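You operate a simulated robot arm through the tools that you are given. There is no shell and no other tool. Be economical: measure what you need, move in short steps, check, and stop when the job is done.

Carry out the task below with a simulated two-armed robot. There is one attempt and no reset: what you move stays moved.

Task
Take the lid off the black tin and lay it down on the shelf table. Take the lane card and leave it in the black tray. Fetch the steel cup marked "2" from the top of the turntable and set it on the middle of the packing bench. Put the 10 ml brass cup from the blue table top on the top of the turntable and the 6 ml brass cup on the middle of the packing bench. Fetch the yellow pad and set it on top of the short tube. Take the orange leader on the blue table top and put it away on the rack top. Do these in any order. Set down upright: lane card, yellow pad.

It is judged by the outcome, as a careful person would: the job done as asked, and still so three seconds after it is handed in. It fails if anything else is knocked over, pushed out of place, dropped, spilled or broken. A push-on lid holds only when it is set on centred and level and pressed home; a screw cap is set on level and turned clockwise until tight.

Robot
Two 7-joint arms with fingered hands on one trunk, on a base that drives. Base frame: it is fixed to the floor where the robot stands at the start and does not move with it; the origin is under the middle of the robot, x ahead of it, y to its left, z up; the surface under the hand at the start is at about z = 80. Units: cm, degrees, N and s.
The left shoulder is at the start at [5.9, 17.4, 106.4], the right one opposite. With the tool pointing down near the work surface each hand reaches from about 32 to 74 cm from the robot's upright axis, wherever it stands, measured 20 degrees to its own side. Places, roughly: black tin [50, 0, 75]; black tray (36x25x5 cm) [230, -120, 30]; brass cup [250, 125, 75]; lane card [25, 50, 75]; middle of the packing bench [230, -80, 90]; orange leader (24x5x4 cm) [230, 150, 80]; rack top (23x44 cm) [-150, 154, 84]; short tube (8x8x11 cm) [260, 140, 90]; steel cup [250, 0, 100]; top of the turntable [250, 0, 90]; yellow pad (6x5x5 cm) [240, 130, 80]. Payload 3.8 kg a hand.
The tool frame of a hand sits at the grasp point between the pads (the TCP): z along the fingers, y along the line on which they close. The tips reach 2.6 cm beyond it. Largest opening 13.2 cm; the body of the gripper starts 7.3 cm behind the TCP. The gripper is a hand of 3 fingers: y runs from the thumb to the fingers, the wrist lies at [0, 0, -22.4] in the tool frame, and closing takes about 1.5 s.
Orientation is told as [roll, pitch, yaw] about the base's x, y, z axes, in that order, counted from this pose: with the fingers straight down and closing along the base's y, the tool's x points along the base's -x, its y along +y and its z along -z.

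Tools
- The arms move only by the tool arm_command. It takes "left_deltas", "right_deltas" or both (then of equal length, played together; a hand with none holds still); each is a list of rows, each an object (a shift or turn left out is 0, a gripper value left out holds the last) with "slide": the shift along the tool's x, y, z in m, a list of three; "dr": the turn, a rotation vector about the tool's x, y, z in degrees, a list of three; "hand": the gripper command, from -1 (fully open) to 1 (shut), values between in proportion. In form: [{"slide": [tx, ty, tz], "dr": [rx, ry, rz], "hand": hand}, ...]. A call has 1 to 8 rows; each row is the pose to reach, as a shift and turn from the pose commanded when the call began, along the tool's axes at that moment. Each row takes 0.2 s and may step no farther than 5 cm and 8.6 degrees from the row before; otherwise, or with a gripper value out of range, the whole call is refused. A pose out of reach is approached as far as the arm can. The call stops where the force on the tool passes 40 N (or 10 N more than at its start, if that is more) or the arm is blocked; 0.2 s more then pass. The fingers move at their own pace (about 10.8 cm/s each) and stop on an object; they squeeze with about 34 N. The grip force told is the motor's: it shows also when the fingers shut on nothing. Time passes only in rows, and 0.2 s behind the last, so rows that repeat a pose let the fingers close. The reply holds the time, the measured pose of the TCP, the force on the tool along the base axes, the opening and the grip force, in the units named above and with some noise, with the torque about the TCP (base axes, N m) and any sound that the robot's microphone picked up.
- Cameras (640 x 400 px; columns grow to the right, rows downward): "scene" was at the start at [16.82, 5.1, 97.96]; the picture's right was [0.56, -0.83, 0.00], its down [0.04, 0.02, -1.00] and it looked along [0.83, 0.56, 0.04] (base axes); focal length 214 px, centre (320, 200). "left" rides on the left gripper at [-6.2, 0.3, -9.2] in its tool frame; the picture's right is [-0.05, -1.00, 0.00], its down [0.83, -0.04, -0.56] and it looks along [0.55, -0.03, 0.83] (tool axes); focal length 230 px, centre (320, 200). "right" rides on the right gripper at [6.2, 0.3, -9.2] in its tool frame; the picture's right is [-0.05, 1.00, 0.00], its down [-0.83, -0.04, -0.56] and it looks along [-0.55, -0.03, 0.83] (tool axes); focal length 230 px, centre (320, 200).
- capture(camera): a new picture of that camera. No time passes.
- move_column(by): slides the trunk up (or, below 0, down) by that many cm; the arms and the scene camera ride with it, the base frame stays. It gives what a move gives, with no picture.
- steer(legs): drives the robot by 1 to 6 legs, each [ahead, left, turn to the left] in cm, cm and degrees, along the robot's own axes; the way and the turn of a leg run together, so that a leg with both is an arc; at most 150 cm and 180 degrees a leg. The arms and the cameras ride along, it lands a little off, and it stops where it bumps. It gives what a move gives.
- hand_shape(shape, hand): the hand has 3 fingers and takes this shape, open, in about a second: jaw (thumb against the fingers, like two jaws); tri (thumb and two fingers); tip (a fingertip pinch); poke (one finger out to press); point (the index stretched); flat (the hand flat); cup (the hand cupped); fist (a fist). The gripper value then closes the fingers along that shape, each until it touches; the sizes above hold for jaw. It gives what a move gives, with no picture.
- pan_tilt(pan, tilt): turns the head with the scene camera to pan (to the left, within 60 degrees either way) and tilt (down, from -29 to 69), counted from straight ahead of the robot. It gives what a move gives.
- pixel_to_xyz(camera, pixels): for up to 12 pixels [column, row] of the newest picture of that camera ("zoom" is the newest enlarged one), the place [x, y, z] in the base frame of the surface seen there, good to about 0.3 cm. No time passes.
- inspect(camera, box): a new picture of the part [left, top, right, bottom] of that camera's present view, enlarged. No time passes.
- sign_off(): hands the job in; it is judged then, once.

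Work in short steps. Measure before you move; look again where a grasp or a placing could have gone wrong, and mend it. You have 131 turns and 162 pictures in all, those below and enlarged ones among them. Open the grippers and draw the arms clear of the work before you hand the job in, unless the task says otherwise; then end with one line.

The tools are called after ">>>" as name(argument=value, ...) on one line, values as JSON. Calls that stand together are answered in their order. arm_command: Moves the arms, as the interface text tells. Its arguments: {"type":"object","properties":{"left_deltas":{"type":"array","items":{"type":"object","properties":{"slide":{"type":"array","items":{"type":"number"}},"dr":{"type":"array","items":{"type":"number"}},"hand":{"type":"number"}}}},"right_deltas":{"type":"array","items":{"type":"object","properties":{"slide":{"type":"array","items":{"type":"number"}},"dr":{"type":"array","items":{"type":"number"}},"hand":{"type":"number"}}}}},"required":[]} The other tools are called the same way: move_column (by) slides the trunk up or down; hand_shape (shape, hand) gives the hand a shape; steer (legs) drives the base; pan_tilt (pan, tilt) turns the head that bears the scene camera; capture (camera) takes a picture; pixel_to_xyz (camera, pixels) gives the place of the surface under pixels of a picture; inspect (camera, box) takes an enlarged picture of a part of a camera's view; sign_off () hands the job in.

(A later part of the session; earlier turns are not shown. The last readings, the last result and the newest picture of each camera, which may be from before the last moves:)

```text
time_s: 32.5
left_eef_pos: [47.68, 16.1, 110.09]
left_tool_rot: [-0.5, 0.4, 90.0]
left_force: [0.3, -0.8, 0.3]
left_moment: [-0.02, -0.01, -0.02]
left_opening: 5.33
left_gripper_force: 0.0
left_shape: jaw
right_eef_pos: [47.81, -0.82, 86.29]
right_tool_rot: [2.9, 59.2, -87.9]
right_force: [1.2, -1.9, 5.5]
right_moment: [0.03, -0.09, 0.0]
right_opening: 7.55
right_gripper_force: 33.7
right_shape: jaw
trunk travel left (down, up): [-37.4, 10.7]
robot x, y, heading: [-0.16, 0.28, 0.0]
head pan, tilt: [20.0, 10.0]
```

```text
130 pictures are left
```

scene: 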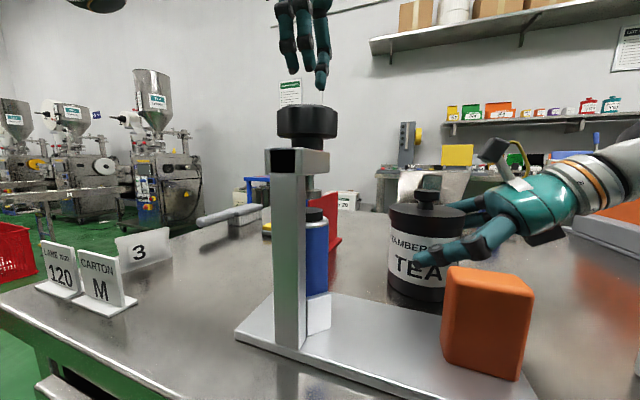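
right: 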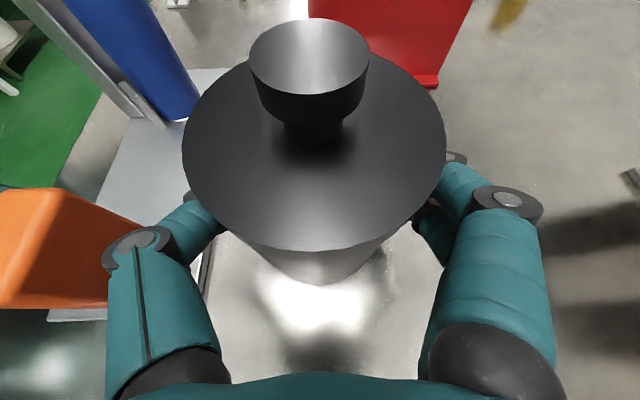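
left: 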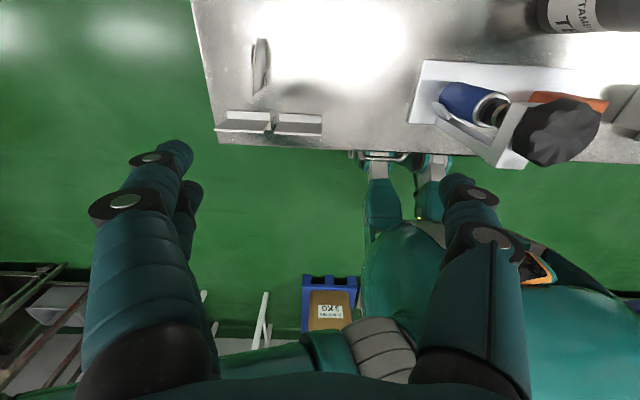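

Left hand is turned. Move it over the knob and lower part way, then look.

>>> arm_command(left_deltas=[{"slide": [0.045, -0.001, 0]}, {"slide": [0.09, -0.001, 0]}, {"slide": [0.135, -0.002, 0]}, {"slide": [0.1615, -0.002, 0]}, {"slide": [0.1615, -0.002, 0.04]}, {"slide": [0.1615, -0.002, 0.08]}, {"slide": [0.1615, -0.002, 0.11]}])

>>> capture(camera="left")

>>> capture(camera="scene")

```text
time_s: 34.1
left_eef_pos: [48.04, 0.05, 99.2]
left_tool_rot: [-0.5, 0.4, 90.1]
left_force: [0.8, -0.6, -0.4]
left_moment: [0.02, 0.0, 0.0]
left_opening: 5.35
left_gripper_force: 0.1
left_shape: jaw
right_eef_pos: [47.81, -0.78, 86.28]
right_tool_rot: [2.7, 59.3, -87.8]
right_force: [-0.3, -1.1, 6.6]
right_moment: [0.05, -0.03, 0.0]
right_opening: 7.56
right_gripper_force: 33.5
right_shape: jaw
trunk travel left (down, up): [-37.4, 10.7]
robot x, y, heading: [0.16, -0.06, -0.2]
head pan, tilt: [20.0, 10.0]
```

```text
129 pictures are left
```

left: 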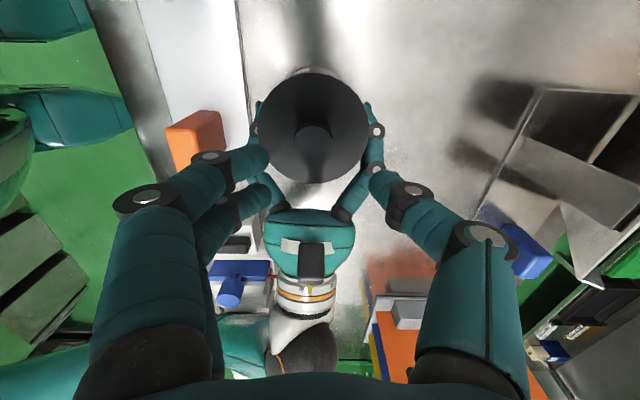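

```text
128 pictures are left
```

scene: 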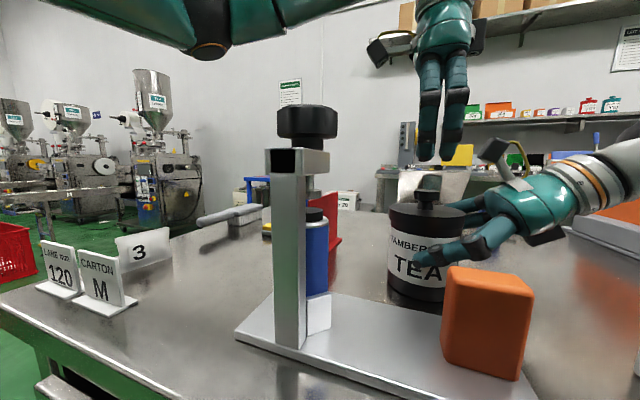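

Alignment is good with clearance to the right camera. Lower to 93.8 and close on the knob.

>>> arm_command(left_deltas=[{"slide": [0.001, 0.001, 0.03]}, {"slide": [0.001, 0.001, 0.054]}, {"slide": [0.001, 0.001, 0.054], "hand": 1}, {"slide": [0.001, 0.001, 0.054], "hand": 1}, {"slide": [0.001, 0.001, 0.054], "hand": 1}, {"slide": [0.001, 0.001, 0.054], "hand": 1}])

>>> capture(camera="left")

```text
time_s: 35.5
left_eef_pos: [48.09, -0.15, 93.88]
left_tool_rot: [-0.6, 0.3, 90.0]
left_force: [0.4, 0.4, 0.3]
left_moment: [-0.01, 0.01, 0.0]
left_opening: 1.9
left_gripper_force: 33.9
left_shape: jaw
right_eef_pos: [47.71, -0.74, 86.23]
right_tool_rot: [2.7, 59.3, -87.9]
right_force: [0.9, 0.0, 7.0]
right_moment: [0.05, -0.05, -0.03]
right_opening: 7.56
right_gripper_force: 33.6
right_shape: jaw
trunk travel left (down, up): [-37.4, 10.7]
robot x, y, heading: [-0.13, 0.14, -0.1]
head pan, tilt: [20.0, 10.0]
heard: snap
```

```text
127 pictures are left
```

left: 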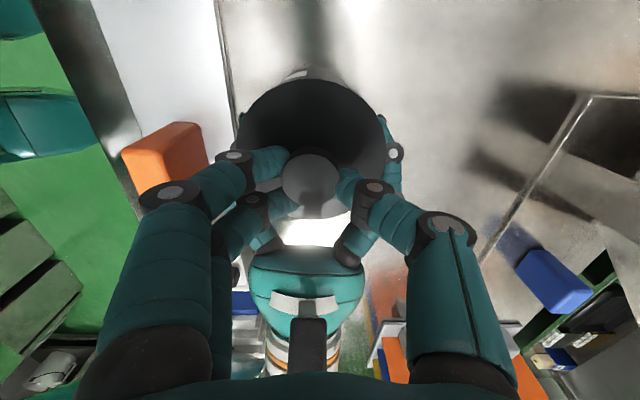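

Knob is gripped. Pull straight up in small steps while the right hand holds the body.

>>> arm_command(left_deltas=[{"slide": [0, 0, -0.002]}, {"slide": [0, 0, -0.005]}, {"slide": [0, 0, -0.01]}, {"slide": [0, 0, -0.02]}, {"slide": [0, 0, -0.04]}])

>>> capture(camera="scene")

```text
time_s: 36.7
left_eef_pos: [47.98, -0.11, 97.84]
left_tool_rot: [-0.5, 0.3, 90.0]
left_force: [-0.1, 0.1, -0.1]
left_moment: [0.03, -0.01, 0.01]
left_opening: 1.89
left_gripper_force: 34.2
left_shape: jaw
right_eef_pos: [47.78, -0.78, 86.36]
right_tool_rot: [2.8, 59.3, -87.8]
right_force: [0.3, -0.8, 6.4]
right_moment: [0.06, -0.04, -0.02]
right_opening: 7.57
right_gripper_force: 34.4
right_shape: jaw
trunk travel left (down, up): [-37.4, 10.7]
robot x, y, heading: [0.05, -0.18, -0.0]
head pan, tilt: [20.0, 10.0]
```

```text
126 pictures are left
```

scene: 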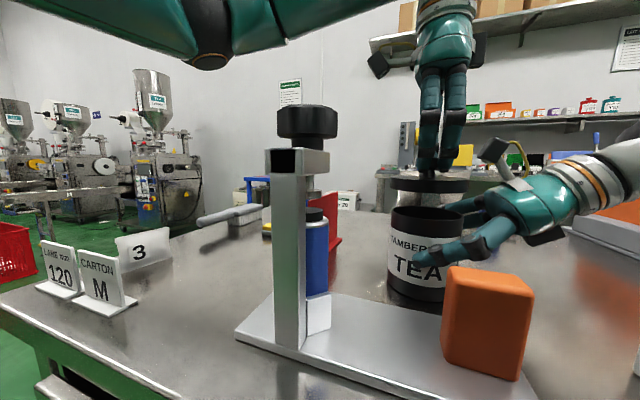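

The lid is off. I lift it higher with the left hand, then open the right hand and back it out along its approach.

>>> arm_command(left_deltas=[{"slide": [0, 0, -0.04]}, {"slide": [0, 0, -0.08]}, {"slide": [-0.04, 0, -0.11]}, {"slide": [-0.08, 0, -0.12]}, {"slide": [-0.12, 0, -0.12]}])

>>> arm_command(right_deltas=[{"hand": 0}, {"hand": -0.5}, {"hand": -1}, {"hand": -1}, {"hand": -1}, {"hand": -1}])

>>> arm_command(right_deltas=[{"slide": [0, 0, -0.03]}, {"slide": [0, 0, -0.07]}, {"slide": [0, 0, -0.11]}, {"slide": [0, 0, -0.15]}, {"slide": [0.03, 0, -0.19]}, {"slide": [0.06, 0, -0.22]}, {"slide": [0.1, 0, -0.24]}])

>>> pan_tilt(pan=-50, tilt=15)

>>> capture(camera="scene")

```text
time_s: 37.9
left_eef_pos: [47.93, 12.37, 109.75]
left_tool_rot: [-0.4, 0.3, 90.0]
left_force: [-0.1, 0.2, 0.3]
left_moment: [0.0, -0.05, -0.04]
left_opening: 1.88
left_gripper_force: 34.2
left_shape: jaw
right_eef_pos: [47.7, -0.68, 86.41]
right_tool_rot: [2.9, 59.3, -88.0]
right_force: [0.1, -0.7, 6.0]
right_moment: [0.11, -0.04, 0.02]
right_opening: 7.56
right_gripper_force: 33.8
right_shape: jaw
trunk travel left (down, up): [-37.4, 10.7]
robot x, y, heading: [0.17, 0.18, 0.2]
head pan, tilt: [20.0, 10.0]
```

```text
time_s: 39.3
left_eef_pos: [48.02, 12.32, 109.6]
left_tool_rot: [-0.5, 0.4, 90.1]
left_force: [0.4, 0.0, 0.1]
left_moment: [-0.04, 0.01, 0.01]
left_opening: 1.86
left_gripper_force: 34.6
left_shape: jaw
right_eef_pos: [47.7, -0.67, 86.22]
right_tool_rot: [2.6, 59.3, -87.9]
right_force: [0.9, 0.7, 0.3]
right_moment: [0.04, 0.01, 0.03]
right_opening: 13.21
right_gripper_force: 0.1
right_shape: jaw
trunk travel left (down, up): [-37.4, 10.7]
robot x, y, heading: [-0.1, -0.49, -0.2]
head pan, tilt: [20.0, 10.0]
```

```text
time_s: 40.9
left_eef_pos: [48.9, 11.73, 109.33]
left_tool_rot: [0.1, 0.0, 90.0]
left_force: [0.4, -0.2, -0.5]
left_moment: [-0.02, 0.03, 0.05]
left_opening: 1.85
left_gripper_force: 33.8
left_shape: jaw
right_eef_pos: [47.92, -16.7, 106.08]
right_tool_rot: [0.0, 60.0, -90.0]
right_force: [1.1, -0.4, 0.9]
right_moment: [0.01, 0.0, 0.01]
right_opening: 13.19
right_gripper_force: 0.1
right_shape: jaw
trunk travel left (down, up): [-37.4, 10.7]
robot x, y, heading: [0.04, -0.03, 0.1]
head pan, tilt: [20.0, 10.0]
```

```text
time_s: 42.3
left_eef_pos: [48.78, 11.77, 109.28]
left_tool_rot: [0.0, 0.0, 90.0]
left_force: [0.2, 0.6, 0.9]
left_moment: [-0.03, -0.02, 0.04]
left_opening: 1.84
left_gripper_force: 33.6
left_shape: jaw
right_eef_pos: [47.9, -16.71, 105.91]
right_tool_rot: [0.0, 59.9, -89.9]
right_force: [0.0, -0.2, 0.3]
right_moment: [-0.03, 0.0, 0.01]
right_opening: 13.19
right_gripper_force: 0.0
right_shape: jaw
trunk travel left (down, up): [-37.4, 10.7]
robot x, y, heading: [-0.18, -0.27, 0.1]
head pan, tilt: [-50.0, 15.0]
```

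```text
125 pictures are left
```

scene: 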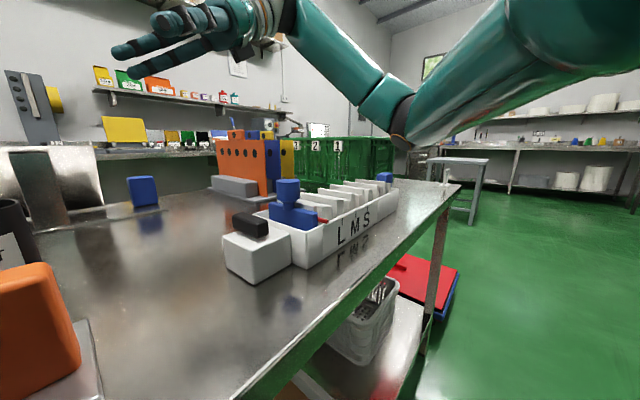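

The tray and white box appear displaced slightly compared with the first picture. I measure: original corner pixels (258,292), (310,277), (407,210) on the table against present ones.

>>> inspect(camera="scene", box=[210, 160, 450, 310])

>>> pixel_to_xyz(camera="scene", pixels=[[258, 292], [255, 285], [310, 277], [305, 269], [407, 210], [396, 219], [223, 238], [228, 272], [292, 262], [340, 245]])

```text
2.67 times, centred on (330, 235) of scene
```

zoom: 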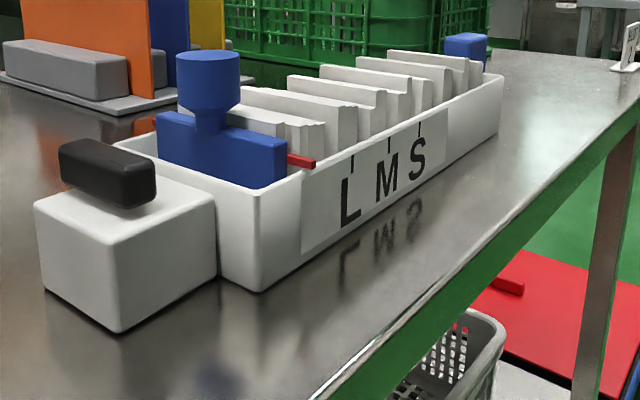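

```text
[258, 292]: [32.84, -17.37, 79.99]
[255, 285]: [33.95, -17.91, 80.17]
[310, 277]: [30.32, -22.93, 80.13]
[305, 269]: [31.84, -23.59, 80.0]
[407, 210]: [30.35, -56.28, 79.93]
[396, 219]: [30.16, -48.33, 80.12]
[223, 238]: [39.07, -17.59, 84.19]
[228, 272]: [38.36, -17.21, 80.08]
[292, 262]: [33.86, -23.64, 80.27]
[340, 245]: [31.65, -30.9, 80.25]
```

Tray moved only about 1.4 cm; I'll mend that after. Now carry the lid over the free table spot near (41.5, 28.5) and look.

>>> arm_command(left_deltas=[{"slide": [-0.045, 0, 0]}, {"slide": [-0.09, 0, 0]}, {"slide": [-0.135, 0, 0]}, {"slide": [-0.167, 0, 0]}, {"slide": [-0.167, 0.04, 0]}, {"slide": [-0.167, 0.074, 0]}, {"slide": [-0.167, 0.074, 0.04]}, {"slide": [-0.167, 0.074, 0.08]}])

>>> pan_tilt(pan=35, tilt=15)

>>> capture(camera="scene")

>>> capture(camera="left")

```text
time_s: 44.1
left_eef_pos: [41.7, 28.21, 101.35]
left_tool_rot: [0.0, 0.0, 90.1]
left_force: [0.3, 0.0, 0.3]
left_moment: [0.03, 0.01, 0.0]
left_opening: 1.85
left_gripper_force: 33.9
left_shape: jaw
right_eef_pos: [47.89, -16.86, 106.07]
right_tool_rot: [0.0, 60.1, -90.0]
right_force: [-0.5, 0.0, -0.2]
right_moment: [0.02, -0.01, -0.02]
right_opening: 13.16
right_gripper_force: 0.0
right_shape: jaw
trunk travel left (down, up): [-37.4, 10.7]
robot x, y, heading: [0.24, -0.28, 0.0]
head pan, tilt: [-50.0, 15.0]
```

```text
time_s: 45.7
left_eef_pos: [41.66, 28.15, 101.36]
left_tool_rot: [0.1, -0.1, 90.0]
left_force: [-1.0, -0.6, 0.3]
left_moment: [-0.01, 0.0, 0.01]
left_opening: 1.84
left_gripper_force: 34.0
left_shape: jaw
right_eef_pos: [47.87, -16.62, 105.91]
right_tool_rot: [0.0, 60.0, -90.0]
right_force: [0.4, 0.2, 0.4]
right_moment: [0.02, -0.01, -0.02]
right_opening: 13.17
right_gripper_force: 0.0
right_shape: jaw
trunk travel left (down, up): [-37.4, 10.7]
robot x, y, heading: [0.0, 0.16, 0.2]
head pan, tilt: [35.0, 15.0]
```

```text
123 pictures are left
```

scene: 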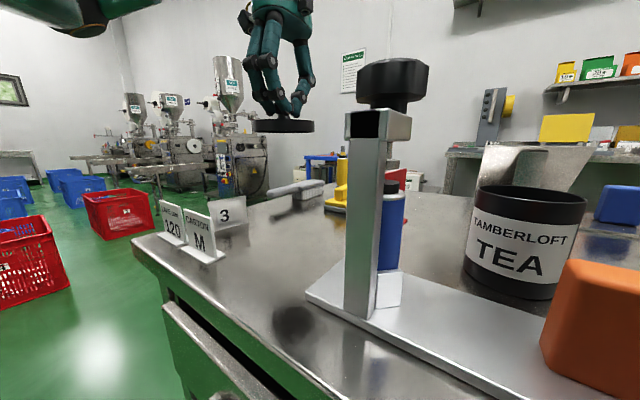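

```text
122 pictures are left
```

left: 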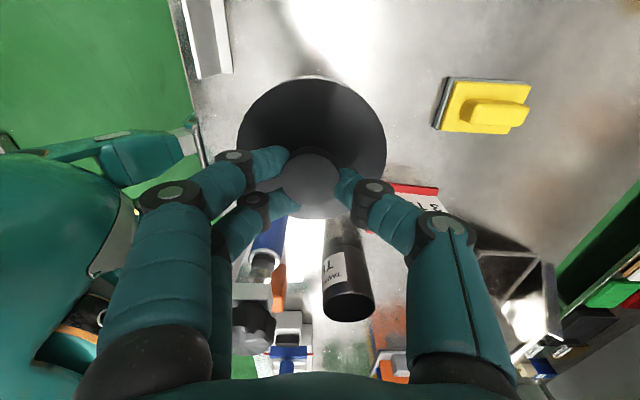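

Spot is clear. Lower the lid to just above the table, then creep to contact.

>>> arm_command(left_deltas=[{"slide": [0, 0, 0.045]}, {"slide": [0, 0, 0.09]}, {"slide": [0, 0, 0.135]}, {"slide": [0, 0, 0.155]}, {"slide": [0, 0, 0.16]}, {"slide": [0, 0, 0.165]}, {"slide": [0, 0, 0.168]}])

>>> inspect(camera="scene", box=[200, 140, 440, 290])

```text
time_s: 47.3
left_eef_pos: [41.57, 27.95, 84.66]
left_tool_rot: [0.0, 0.0, 90.0]
left_force: [-0.1, 0.2, -0.6]
left_moment: [-0.05, -0.01, 0.01]
left_opening: 1.84
left_gripper_force: 34.1
left_shape: jaw
right_eef_pos: [47.82, -16.74, 105.97]
right_tool_rot: [0.0, 59.9, -90.0]
right_force: [0.0, -0.4, 1.1]
right_moment: [0.01, 0.0, 0.01]
right_opening: 13.22
right_gripper_force: 0.2
right_shape: jaw
trunk travel left (down, up): [-37.4, 10.7]
robot x, y, heading: [0.11, -0.2, -0.0]
head pan, tilt: [35.0, 15.0]
```

```text
2.67 times, centred on (320, 215) of scene
```

zoom: 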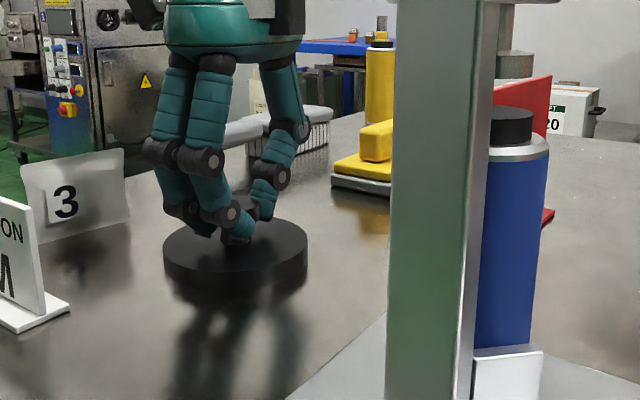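

Nearly down; creep until contact.

>>> arm_command(left_deltas=[{"slide": [0, 0, 0.003]}, {"slide": [0, 0, 0.006]}, {"slide": [0, 0, 0.008]}])

```text
time_s: 48.1
left_eef_pos: [41.59, 28.06, 83.81]
left_tool_rot: [0.0, 0.0, 90.0]
left_force: [-0.4, -0.3, -0.2]
left_moment: [0.0, 0.0, -0.01]
left_opening: 1.84
left_gripper_force: 34.0
left_shape: jaw
right_eef_pos: [47.91, -16.72, 105.93]
right_tool_rot: [0.0, 59.9, -90.0]
right_force: [-0.5, -0.6, -0.4]
right_moment: [0.0, 0.0, 0.0]
right_opening: 13.22
right_gripper_force: 0.2
right_shape: jaw
trunk travel left (down, up): [-37.4, 10.7]
robot x, y, heading: [0.2, 0.39, 0.1]
head pan, tilt: [35.0, 15.0]
```

>>> arm_command(left_deltas=[{"slide": [0, 0, 0.003]}, {"slide": [0, 0, 0.006]}, {"slide": [0, 0, 0.009]}])

>>> inspect(camera="scene", box=[200, 140, 440, 290])

```text
time_s: 48.9
left_eef_pos: [41.75, 27.91, 83.49]
left_tool_rot: [-0.8, 0.1, 90.0]
left_force: [-5.8, 1.5, 23.6]
left_moment: [0.06, 0.43, 0.05]
left_opening: 2.11
left_gripper_force: 34.3
left_shape: jaw
right_eef_pos: [47.79, -16.64, 105.92]
right_tool_rot: [0.2, 59.9, -89.8]
right_force: [-0.3, 0.0, -0.1]
right_moment: [-0.02, 0.02, -0.01]
right_opening: 13.17
right_gripper_force: 0.1
right_shape: jaw
trunk travel left (down, up): [-37.4, 10.7]
robot x, y, heading: [0.43, -0.26, 0.0]
head pan, tilt: [35.0, 15.0]
stopped in row 3 (left hand): the force on the tool passed its limit at 43 N (the readings are from after the stop); the commanded pose is now the measured one
```

```text
2.67 times, centred on (320, 215) of scene
```

zoom: 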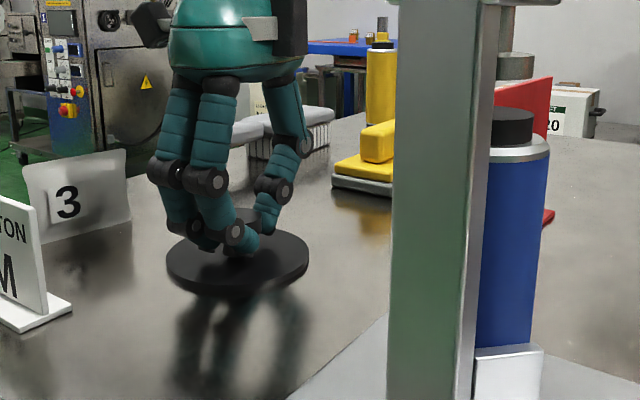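

Lid is on the table. Release, rise, and turn the left hand back; the right hand meanwhile unwinds its tilt.

>>> arm_command(left_deltas=[{"slide": [0, 0, 0], "hand": 0.2}, {"slide": [0, 0, 0], "hand": 0.1}, {"slide": [0, 0, 0], "hand": 0.1}, {"slide": [0, 0, -0.04]}, {"slide": [0, 0, -0.08]}, {"slide": [0, 0, -0.12]}, {"slide": [0, 0, -0.16]}, {"slide": [0, 0, -0.2]}])

>>> arm_command(left_deltas=[{"dr": [0, 0, 8.4]}, {"dr": [0, 0, 16.8]}, {"dr": [0, 0, 25.2]}, {"dr": [0, 0, 33.6]}, {"dr": [0, 0, 42]}, {"dr": [0, 0, 50.4]}, {"dr": [0, 0, 58.8]}, {"dr": [0, 0, 67.2]}], right_deltas=[{"dr": [0, -8, 0]}, {"dr": [0, -16, 0]}, {"dr": [0, -24, 0]}, {"dr": [0, -32, 0]}, {"dr": [0, -40, 0]}, {"dr": [0, -48, 0]}, {"dr": [0, -56, 0]}, {"dr": [0, -60, 0]}])

>>> arm_command(left_deltas=[{"dr": [0, 0, 8.4]}, {"dr": [0, 0, 16.8]}, {"dr": [0, 0, 22.8]}])

>>> capture(camera="left")

>>> capture(camera="right")

```text
time_s: 50.7
left_eef_pos: [41.53, 27.93, 103.29]
left_tool_rot: [-0.6, 0.0, 90.1]
left_force: [0.0, 0.6, -0.3]
left_moment: [0.0, 0.01, -0.02]
left_opening: 5.89
left_gripper_force: 0.1
left_shape: jaw
right_eef_pos: [47.8, -16.69, 105.98]
right_tool_rot: [0.1, 60.0, -89.8]
right_force: [-0.2, 0.7, -0.3]
right_moment: [-0.03, 0.01, 0.01]
right_opening: 13.21
right_gripper_force: 0.2
right_shape: jaw
trunk travel left (down, up): [-37.4, 10.7]
robot x, y, heading: [-0.01, 0.25, 0.0]
head pan, tilt: [35.0, 15.0]
```

```text
time_s: 52.5
left_eef_pos: [41.59, 28.07, 103.15]
left_tool_rot: [-0.2, -0.6, 22.8]
left_force: [-0.5, -0.9, 0.1]
left_moment: [0.0, 0.01, 0.02]
left_opening: 5.9
left_gripper_force: 0.1
left_shape: jaw
right_eef_pos: [47.85, -16.78, 105.88]
right_tool_rot: [0.0, -0.2, -90.0]
right_force: [-0.2, -0.1, -0.5]
right_moment: [-0.01, 0.01, -0.02]
right_opening: 13.19
right_gripper_force: 0.1
right_shape: jaw
trunk travel left (down, up): [-37.4, 10.7]
robot x, y, heading: [0.0, -0.02, -0.2]
head pan, tilt: [35.0, 15.0]
```

```text
time_s: 53.3
left_eef_pos: [41.54, 28.01, 103.3]
left_tool_rot: [0.0, -0.6, 0.0]
left_force: [-0.3, -0.5, -0.4]
left_moment: [0.0, 0.03, 0.01]
left_opening: 5.88
left_gripper_force: 0.0
left_shape: jaw
right_eef_pos: [47.85, -16.72, 105.99]
right_tool_rot: [0.1, 0.0, -90.1]
right_force: [0.5, -0.6, 0.3]
right_moment: [-0.01, -0.01, 0.04]
right_opening: 13.23
right_gripper_force: 0.1
right_shape: jaw
trunk travel left (down, up): [-37.4, 10.7]
robot x, y, heading: [0.36, 0.09, -0.2]
head pan, tilt: [35.0, 15.0]
```

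```text
119 pictures are left
```

left: 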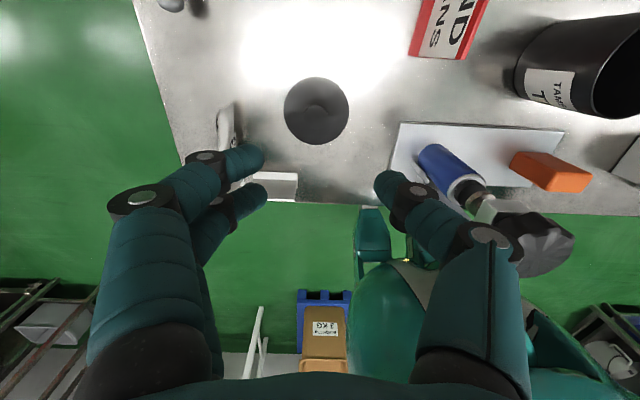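

```text
118 pictures are left
```

right: 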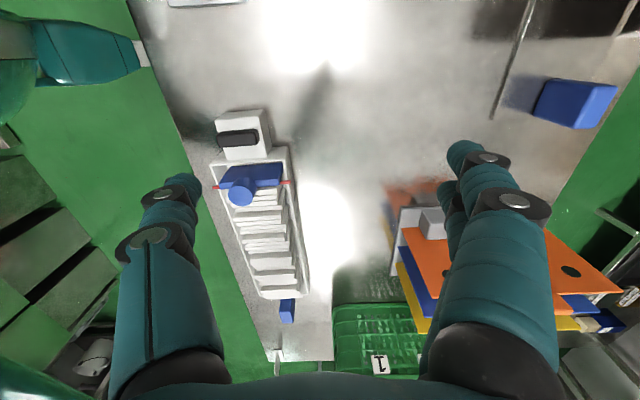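

Lid lies flat. Now I measure the tray's far wall to nudge it back ~1.3 cm.

>>> pixel_to_xyz(camera="right", pixels=[[291, 165], [308, 290], [299, 225], [214, 170], [262, 298], [272, 150], [262, 112], [286, 320], [318, 240], [223, 158], [295, 145], [216, 115]])

>>> inspect(camera="right", box=[170, 90, 410, 330])

```text
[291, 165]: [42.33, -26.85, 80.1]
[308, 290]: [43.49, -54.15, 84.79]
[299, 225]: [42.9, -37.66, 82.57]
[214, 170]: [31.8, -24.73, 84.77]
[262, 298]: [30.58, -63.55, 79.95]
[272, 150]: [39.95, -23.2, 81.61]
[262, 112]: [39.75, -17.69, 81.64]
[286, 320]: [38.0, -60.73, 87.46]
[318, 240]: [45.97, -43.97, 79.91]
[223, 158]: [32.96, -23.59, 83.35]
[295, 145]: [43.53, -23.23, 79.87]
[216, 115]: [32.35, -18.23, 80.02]
```

```text
1.67 times, centred on (290, 210) of right
```

zoom: 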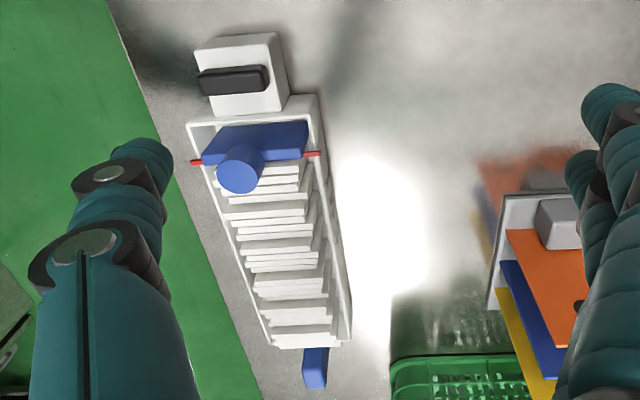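

Tray's far wall runs x≈42 to 43.3. I turn the right hand back, close it, and position beyond the tray at (50, -41).

>>> arm_command(right_deltas=[{"dr": [0, 0, -8.4], "hand": 1}, {"dr": [0, 0, -16.8]}, {"dr": [0, 0, -25.2]}, {"dr": [0, 0, -33.6]}, {"dr": [0, 0, -42]}, {"dr": [0, 0, -50.4]}, {"dr": [0, 0, -58.8]}, {"dr": [0, 0, -67.2]}])

>>> arm_command(right_deltas=[{"dr": [0, 0, -8.4]}, {"dr": [0, 0, -16.8]}, {"dr": [0, 0, -22.8]}])

>>> arm_command(right_deltas=[{"slide": [-0.02, -0.04, 0]}, {"slide": [-0.02, -0.085, 0]}, {"slide": [-0.02, -0.13, 0]}, {"slide": [-0.02, -0.175, 0]}, {"slide": [-0.02, -0.22, 0]}, {"slide": [-0.02, -0.245, 0.03]}, {"slide": [-0.02, -0.245, 0.07]}, {"slide": [-0.02, -0.245, 0.1]}])

>>> pan_tilt(pan=-50, tilt=15)

>>> capture(camera="scene")

>>> capture(camera="right")

```text
time_s: 55.1
left_eef_pos: [41.55, 27.97, 103.28]
left_tool_rot: [0.0, -0.6, 0.0]
left_force: [-0.5, -1.0, 0.1]
left_moment: [0.0, 0.01, -0.01]
left_opening: 5.9
left_gripper_force: 0.0
left_shape: jaw
right_eef_pos: [47.9, -16.74, 106.01]
right_tool_rot: [-0.1, 0.0, -22.5]
right_force: [-0.6, 0.4, 0.2]
right_moment: [-0.02, 0.0, 0.0]
right_opening: 0.0
right_gripper_force: 34.2
right_shape: jaw
trunk travel left (down, up): [-37.4, 10.7]
robot x, y, heading: [-0.04, -0.17, 0.5]
head pan, tilt: [35.0, 15.0]
```

```text
time_s: 55.9
left_eef_pos: [41.67, 28.16, 103.34]
left_tool_rot: [0.0, -0.6, 0.1]
left_force: [0.5, -0.9, -0.6]
left_moment: [0.02, 0.0, -0.02]
left_opening: 5.9
left_gripper_force: 0.1
left_shape: jaw
right_eef_pos: [48.01, -16.63, 105.94]
right_tool_rot: [0.0, 0.0, 0.0]
right_force: [-0.4, 0.2, 0.3]
right_moment: [-0.01, 0.0, 0.02]
right_opening: 0.01
right_gripper_force: 34.3
right_shape: jaw
trunk travel left (down, up): [-37.4, 10.7]
robot x, y, heading: [-0.12, -0.19, -0.2]
head pan, tilt: [35.0, 15.0]
```

```text
time_s: 57.7
left_eef_pos: [41.68, 28.06, 103.32]
left_tool_rot: [-0.1, -0.6, 0.1]
left_force: [-0.2, 0.8, -0.4]
left_moment: [0.03, 0.01, -0.01]
left_opening: 5.88
left_gripper_force: 0.0
left_shape: jaw
right_eef_pos: [50.05, -41.22, 95.95]
right_tool_rot: [0.0, 0.0, -0.1]
right_force: [-0.3, -0.9, 0.5]
right_moment: [0.0, 0.02, 0.03]
right_opening: 0.0
right_gripper_force: 33.9
right_shape: jaw
trunk travel left (down, up): [-37.4, 10.7]
robot x, y, heading: [0.12, -0.02, -0.1]
head pan, tilt: [35.0, 15.0]
```

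```text
time_s: 59.3
left_eef_pos: [41.6, 27.93, 103.32]
left_tool_rot: [-0.1, -0.7, 0.1]
left_force: [-0.6, -0.2, 0.9]
left_moment: [-0.01, 0.0, 0.01]
left_opening: 5.89
left_gripper_force: 0.0
left_shape: jaw
right_eef_pos: [50.07, -41.2, 96.07]
right_tool_rot: [0.1, 0.0, 0.0]
right_force: [-0.4, 0.0, 0.0]
right_moment: [0.01, 0.04, 0.01]
right_opening: 0.0
right_gripper_force: 34.2
right_shape: jaw
trunk travel left (down, up): [-37.4, 10.7]
robot x, y, heading: [-0.06, 0.02, -0.2]
head pan, tilt: [-50.0, 15.0]
```

```text
116 pictures are left
```

scene: 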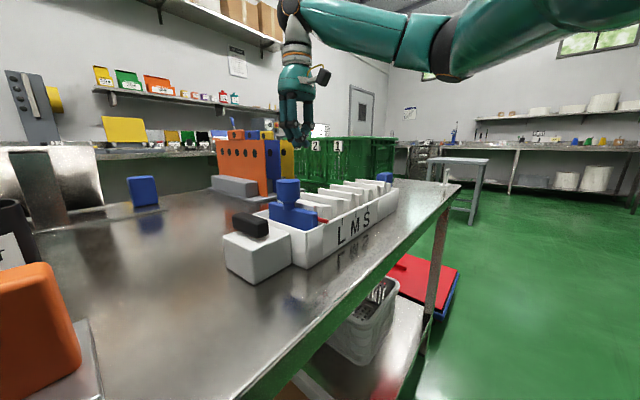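

```text
115 pictures are left
```

right: 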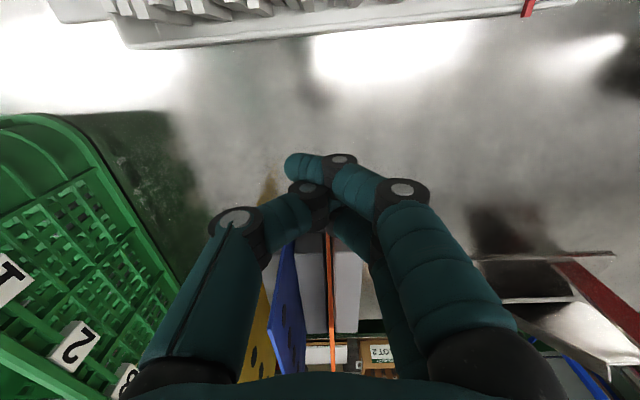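

Clear space beyond the tray. Lower to z≈85.5 and approach to x≈46.5.

>>> arm_command(right_deltas=[{"slide": [0, 0, 0.04]}, {"slide": [0, 0, 0.08]}, {"slide": [0, 0, 0.105]}, {"slide": [0.02, 0, 0.105]}, {"slide": [0.035, 0, 0.105]}])

>>> arm_command(right_deltas=[{"slide": [0.003, 0, 0]}, {"slide": [0.006, 0, 0]}, {"slide": [0.009, 0, 0]}, {"slide": [0.012, 0, 0]}, {"slide": [0.015, 0, 0]}])

>>> capture(camera="right")

>>> capture(camera="scene")

```text
time_s: 60.5
left_eef_pos: [41.55, 28.05, 103.26]
left_tool_rot: [0.0, -0.6, 0.2]
left_force: [0.1, -0.9, 0.4]
left_moment: [0.0, 0.0, -0.01]
left_opening: 5.89
left_gripper_force: 0.0
left_shape: jaw
right_eef_pos: [46.34, -41.22, 85.56]
right_tool_rot: [0.0, 0.0, 0.0]
right_force: [0.5, 0.3, 0.4]
right_moment: [-0.02, -0.02, -0.02]
right_opening: 0.0
right_gripper_force: 33.9
right_shape: jaw
trunk travel left (down, up): [-37.4, 10.7]
robot x, y, heading: [0.43, 0.18, 0.1]
head pan, tilt: [-50.0, 15.0]
```

```text
time_s: 61.7
left_eef_pos: [41.69, 28.09, 103.32]
left_tool_rot: [0.0, -0.7, 0.1]
left_force: [0.0, 0.9, 0.4]
left_moment: [-0.03, 0.0, 0.01]
left_opening: 5.9
left_gripper_force: 0.0
left_shape: jaw
right_eef_pos: [44.87, -41.24, 85.51]
right_tool_rot: [0.0, -0.1, 0.0]
right_force: [-0.1, 0.4, 0.8]
right_moment: [0.0, 0.01, -0.01]
right_opening: 0.01
right_gripper_force: 33.4
right_shape: jaw
trunk travel left (down, up): [-37.4, 10.7]
robot x, y, heading: [-0.06, -0.13, 0.1]
head pan, tilt: [-50.0, 15.0]
```

```text
114 pictures are left
```

right: 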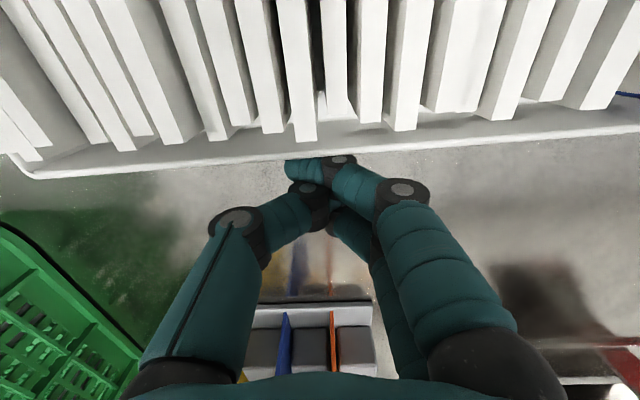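

```text
113 pictures are left
```

scene: 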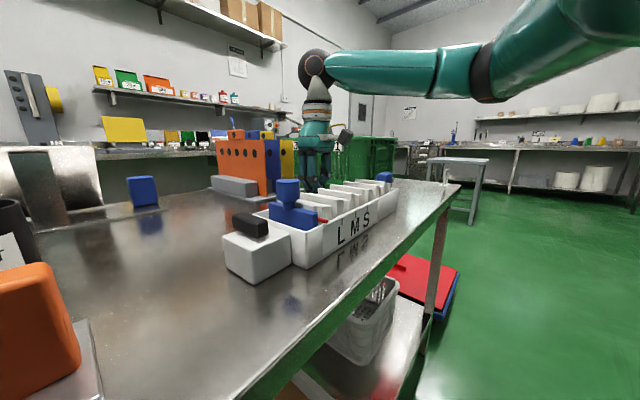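

The fingers are just short of the wall. Push in slow steps of 3 mm, then look.

>>> arm_command(right_deltas=[{"slide": [0.003, 0, 0]}, {"slide": [0.006, 0, 0]}, {"slide": [0.009, 0, 0]}, {"slide": [0.012, 0, 0]}, {"slide": [0.015, 0, 0]}])

>>> capture(camera="scene")

```text
time_s: 62.9
left_eef_pos: [41.65, 28.09, 103.33]
left_tool_rot: [0.0, -0.6, 0.1]
left_force: [-0.2, -0.3, -0.2]
left_moment: [0.0, -0.01, -0.02]
left_opening: 5.92
left_gripper_force: 0.1
left_shape: jaw
right_eef_pos: [43.35, -41.26, 85.47]
right_tool_rot: [-0.1, 0.0, 0.0]
right_force: [2.1, -0.4, 0.4]
right_moment: [-0.01, -0.01, 0.01]
right_opening: 0.0
right_gripper_force: 34.1
right_shape: jaw
trunk travel left (down, up): [-37.4, 10.7]
robot x, y, heading: [-0.01, -0.03, -0.2]
head pan, tilt: [-50.0, 15.0]
```

```text
112 pictures are left
```

scene: 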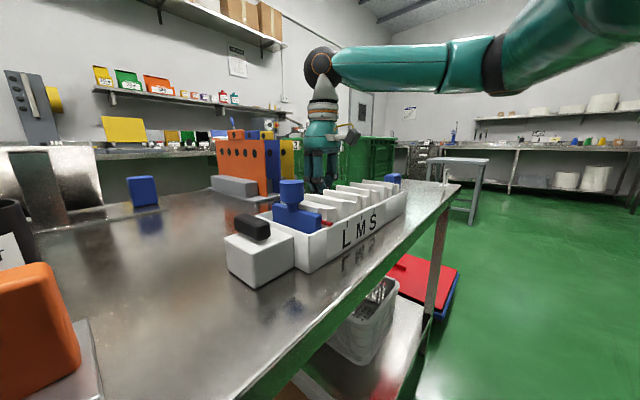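

The tray is back to its original place (right end at 407, corners match). Retract the right hand up and take a look at the lane card.

>>> arm_command(right_deltas=[{"slide": [-0.04, 0, 0]}, {"slide": [-0.06, 0, -0.04]}, {"slide": [-0.06, 0, -0.09]}, {"slide": [-0.06, 0, -0.14]}, {"slide": [-0.06, 0, -0.18]}, {"slide": [-0.06, 0.03, -0.21]}], left_deltas=[{"slide": [0, 0, -0.02]}, {"slide": [0, 0.04, -0.04]}, {"slide": [0, 0.08, -0.04]}, {"slide": [0.0, 0.12, -0.04]}, {"slide": [0.0, 0.12, -0.04]}, {"slide": [0.0, 0.12, -0.04]}])

>>> pan_tilt(pan=55, tilt=15)

>>> inspect(camera="scene", box=[240, 130, 400, 230])

>>> capture(camera="left")

```text
time_s: 64.3
left_eef_pos: [41.35, 40.27, 107.29]
left_tool_rot: [-0.1, -0.6, 0.1]
left_force: [0.9, 0.0, 0.6]
left_moment: [-0.01, 0.02, -0.02]
left_opening: 5.88
left_gripper_force: 0.0
left_shape: jaw
right_eef_pos: [49.41, -38.13, 106.46]
right_tool_rot: [-0.2, 0.1, -0.2]
right_force: [-0.8, -0.4, 0.3]
right_moment: [-0.01, -0.04, 0.0]
right_opening: 0.0
right_gripper_force: 33.4
right_shape: jaw
trunk travel left (down, up): [-37.4, 10.7]
robot x, y, heading: [-0.28, -0.16, -0.2]
head pan, tilt: [-50.0, 15.0]
```

```text
time_s: 66.1
left_eef_pos: [41.27, 40.24, 107.11]
left_tool_rot: [0.0, -0.5, 0.1]
left_force: [-0.2, -0.3, -0.2]
left_moment: [0.01, -0.01, 0.01]
left_opening: 5.89
left_gripper_force: 0.0
left_shape: jaw
right_eef_pos: [49.5, -38.25, 106.5]
right_tool_rot: [-0.1, 0.0, 0.0]
right_force: [0.4, -0.5, 0.4]
right_moment: [0.0, 0.02, -0.02]
right_opening: 0.01
right_gripper_force: 34.1
right_shape: jaw
trunk travel left (down, up): [-37.4, 10.7]
robot x, y, heading: [0.05, 0.06, 0.0]
head pan, tilt: [55.0, 15.0]
```

```text
4.00 times, centred on (320, 180) of scene
```

zoom: 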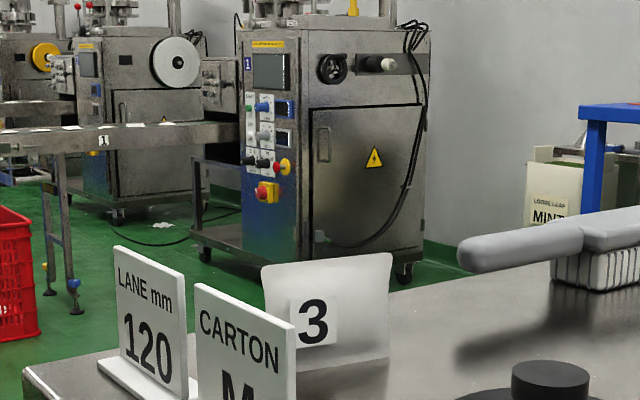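

```text
110 pictures are left
```

left: 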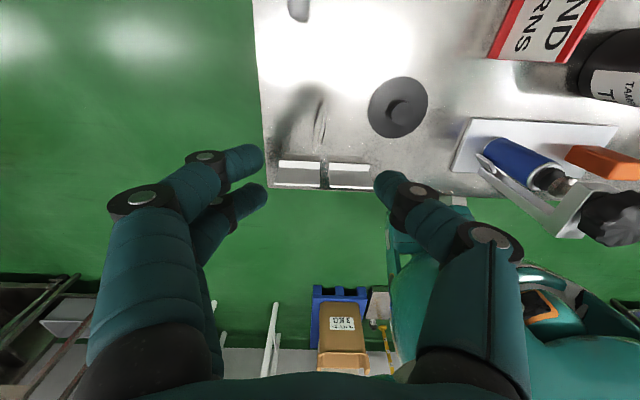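

I measure the lane card's plate and neighbours.

>>> pixel_to_xyz(camera="zoom", pixels=[[117, 252], [178, 282], [150, 300], [120, 340], [170, 370], [198, 292], [290, 330], [184, 300], [110, 370]])

>>> inspect(camera="left", box=[240, 120, 400, 220])

>>> pixel_to_xyz(camera="left", pixels=[[280, 162], [300, 163], [319, 163], [276, 186], [318, 189], [300, 175], [332, 164], [330, 186], [366, 188], [322, 120]])

```text
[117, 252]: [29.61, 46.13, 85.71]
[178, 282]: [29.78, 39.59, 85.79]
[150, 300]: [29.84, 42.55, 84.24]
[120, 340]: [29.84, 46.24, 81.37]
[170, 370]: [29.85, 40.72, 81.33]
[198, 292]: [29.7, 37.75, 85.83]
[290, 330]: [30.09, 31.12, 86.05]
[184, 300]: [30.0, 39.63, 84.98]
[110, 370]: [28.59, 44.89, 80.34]
```

```text
4.00 times, centred on (320, 170) of left
```

zoom: 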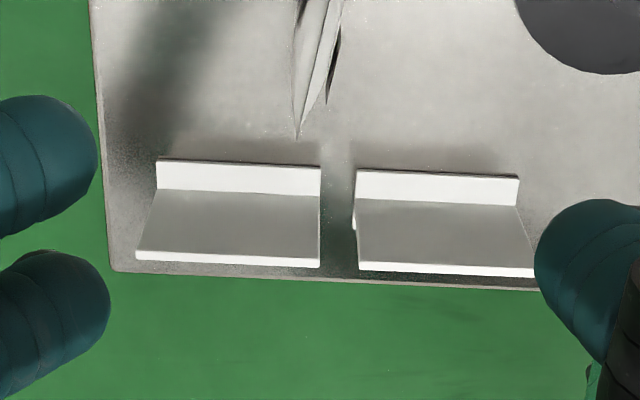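

```text
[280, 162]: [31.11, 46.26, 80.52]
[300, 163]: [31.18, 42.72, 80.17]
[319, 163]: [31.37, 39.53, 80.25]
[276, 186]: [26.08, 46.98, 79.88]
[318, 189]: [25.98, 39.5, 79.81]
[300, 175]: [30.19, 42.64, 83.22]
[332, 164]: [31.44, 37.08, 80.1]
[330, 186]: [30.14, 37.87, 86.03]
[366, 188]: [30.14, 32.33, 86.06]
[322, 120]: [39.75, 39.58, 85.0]
```

Plate at x≈29.9, y 39.5–46.3, top 86.2. I turn the left hand 90° and move over it at (29.95, 42.9).

>>> arm_command(left_deltas=[{"slide": [0.015, 0.004, 0], "dr": [0, 0, -8.2]}, {"slide": [0.03, 0.008, 0], "dr": [0, 0, -16.4]}, {"slide": [0.045, 0.012, 0], "dr": [0, 0, -24.6]}, {"slide": [0.06, 0.016, 0], "dr": [0, 0, -32.8]}, {"slide": [0.075, 0.02, 0], "dr": [0, 0, -41]}, {"slide": [0.09, 0.024, 0], "dr": [0, 0, -49.2]}, {"slide": [0.105, 0.0265, 0], "dr": [0, 0, -57.4]}, {"slide": [0.1135, 0.0265, 0], "dr": [0, 0, -65.6]}])

>>> arm_command(left_deltas=[{"dr": [0, 0, -8.2], "hand": 0.3}, {"dr": [0, 0, -16.4], "hand": 0.3}, {"dr": [0, 0, -24.4], "hand": 0.3}, {"dr": [0, 0, -24.4], "hand": 0.3}])

>>> capture(camera="left")

```text
time_s: 67.9
left_eef_pos: [30.18, 42.65, 107.13]
left_tool_rot: [-0.5, -0.3, 65.8]
left_force: [-0.3, 0.9, 0.5]
left_moment: [0.02, -0.02, 0.01]
left_opening: 5.9
left_gripper_force: 0.0
left_shape: jaw
right_eef_pos: [49.42, -38.22, 106.53]
right_tool_rot: [-0.1, -0.1, 0.0]
right_force: [1.4, 1.0, 0.1]
right_moment: [0.01, -0.05, -0.02]
right_opening: 0.01
right_gripper_force: 34.2
right_shape: jaw
trunk travel left (down, up): [-37.4, 10.7]
robot x, y, heading: [-0.11, 0.12, -0.2]
head pan, tilt: [55.0, 15.0]
```

```text
time_s: 68.9
left_eef_pos: [30.2, 42.54, 107.2]
left_tool_rot: [-0.6, 0.0, 90.1]
left_force: [-0.4, 0.3, 0.1]
left_moment: [-0.02, 0.02, 0.0]
left_opening: 4.68
left_gripper_force: 0.0
left_shape: jaw
right_eef_pos: [49.53, -38.2, 106.53]
right_tool_rot: [0.0, 0.0, 0.0]
right_force: [-0.1, -0.5, 0.3]
right_moment: [-0.01, 0.02, 0.06]
right_opening: 0.01
right_gripper_force: 33.6
right_shape: jaw
trunk travel left (down, up): [-37.4, 10.7]
robot x, y, heading: [-0.25, -0.27, -0.1]
head pan, tilt: [55.0, 15.0]
```

```text
108 pictures are left
```

left: 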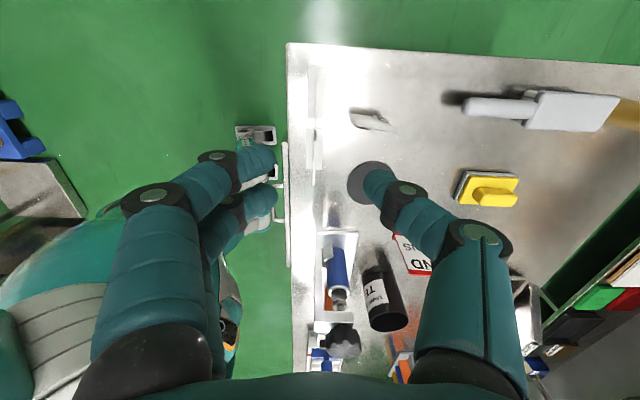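

The card lies between the fingers. Lower to z≈85.2 in steps and check.

>>> arm_command(left_deltas=[{"slide": [-0.004, 0.002, 0.045]}, {"slide": [-0.004, 0.002, 0.09]}, {"slide": [-0.004, 0.002, 0.135]}, {"slide": [-0.004, 0.002, 0.175]}, {"slide": [-0.004, 0.002, 0.2]}, {"slide": [-0.004, 0.002, 0.218]}])

>>> inspect(camera="scene", box=[200, 100, 440, 250])

>>> capture(camera="left")

```text
time_s: 70.3
left_eef_pos: [30.37, 43.18, 85.39]
left_tool_rot: [-0.6, 0.1, 90.1]
left_force: [0.1, 0.3, -0.3]
left_moment: [-0.02, 0.02, 0.0]
left_opening: 4.62
left_gripper_force: 0.1
left_shape: jaw
right_eef_pos: [49.52, -38.28, 106.5]
right_tool_rot: [0.0, 0.0, 0.0]
right_force: [-0.6, 0.1, -0.4]
right_moment: [-0.01, 0.01, -0.01]
right_opening: 0.0
right_gripper_force: 34.5
right_shape: jaw
trunk travel left (down, up): [-37.4, 10.7]
robot x, y, heading: [-0.33, 0.01, 0.2]
head pan, tilt: [55.0, 15.0]
```

```text
2.67 times, centred on (320, 175) of scene
```

zoom: 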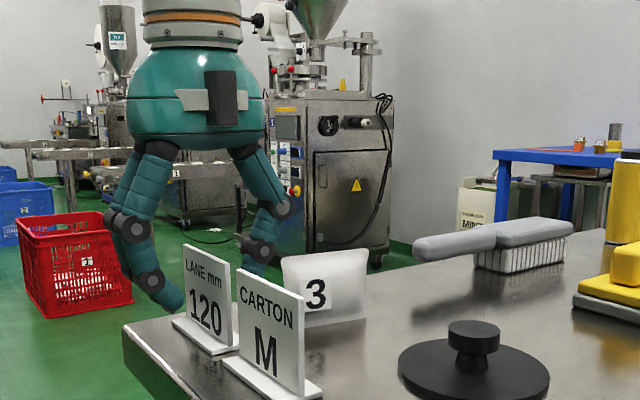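

```text
106 pictures are left
```

left: 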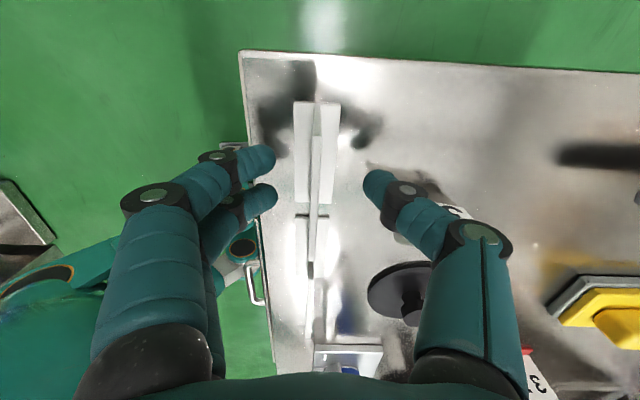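

Centred (plate at 318 px between 275 and 365). Close and lift.

>>> arm_command(left_deltas=[{"slide": [0, 0.002, 0], "hand": 0.6}, {"slide": [0, 0.002, 0], "hand": 0.8}, {"slide": [0, 0.002, 0], "hand": 1}, {"slide": [0, 0.002, 0], "hand": 1}, {"slide": [0, 0.002, 0], "hand": 1}])

>>> arm_command(left_deltas=[{"slide": [0, 0, -0.01]}, {"slide": [0, 0, -0.03]}, {"slide": [0, 0, -0.07]}, {"slide": [0, 0, -0.11]}, {"slide": [0, 0, -0.15]}, {"slide": [0, 0, -0.19]}])

>>> capture(camera="left")

>>> capture(camera="scene")

```text
time_s: 71.5
left_eef_pos: [30.14, 43.04, 85.35]
left_tool_rot: [-0.5, 0.1, 90.0]
left_force: [0.2, 0.2, 0.5]
left_moment: [-0.01, 0.0, 0.02]
left_opening: 0.01
left_gripper_force: 33.9
left_shape: jaw
right_eef_pos: [49.52, -38.2, 106.47]
right_tool_rot: [0.0, 0.0, 0.0]
right_force: [-0.5, 0.1, 0.0]
right_moment: [0.01, 0.01, -0.02]
right_opening: 0.0
right_gripper_force: 34.2
right_shape: jaw
trunk travel left (down, up): [-37.4, 10.7]
robot x, y, heading: [-0.04, -0.09, 0.4]
head pan, tilt: [55.0, 15.0]
```

```text
time_s: 72.9
left_eef_pos: [29.98, 43.22, 104.45]
left_tool_rot: [-0.5, -0.1, 90.1]
left_force: [0.1, 0.2, 0.2]
left_moment: [-0.02, 0.0, 0.01]
left_opening: 0.02
left_gripper_force: 34.3
left_shape: jaw
right_eef_pos: [49.42, -38.14, 106.49]
right_tool_rot: [0.1, -0.1, -0.1]
right_force: [0.0, 1.1, -0.4]
right_moment: [0.04, 0.02, 0.05]
right_opening: 0.02
right_gripper_force: 33.9
right_shape: jaw
trunk travel left (down, up): [-37.4, 10.7]
robot x, y, heading: [-0.21, -0.16, 0.2]
head pan, tilt: [55.0, 15.0]
```

```text
105 pictures are left
```

left: 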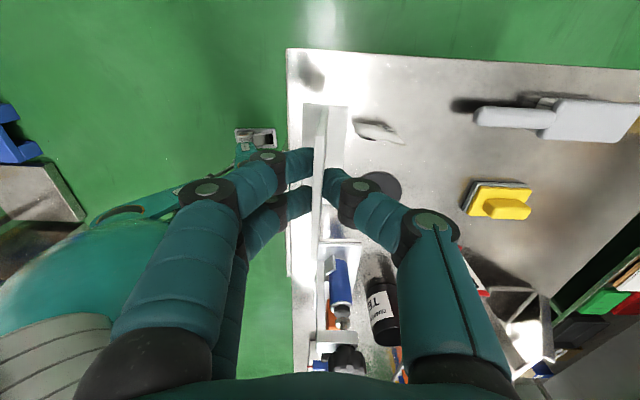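

```text
104 pictures are left
```

scene: 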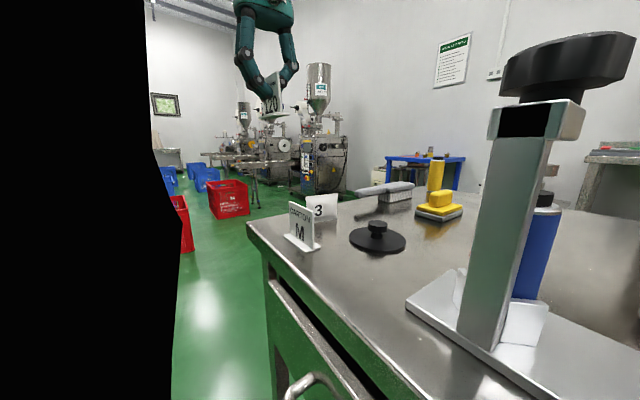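

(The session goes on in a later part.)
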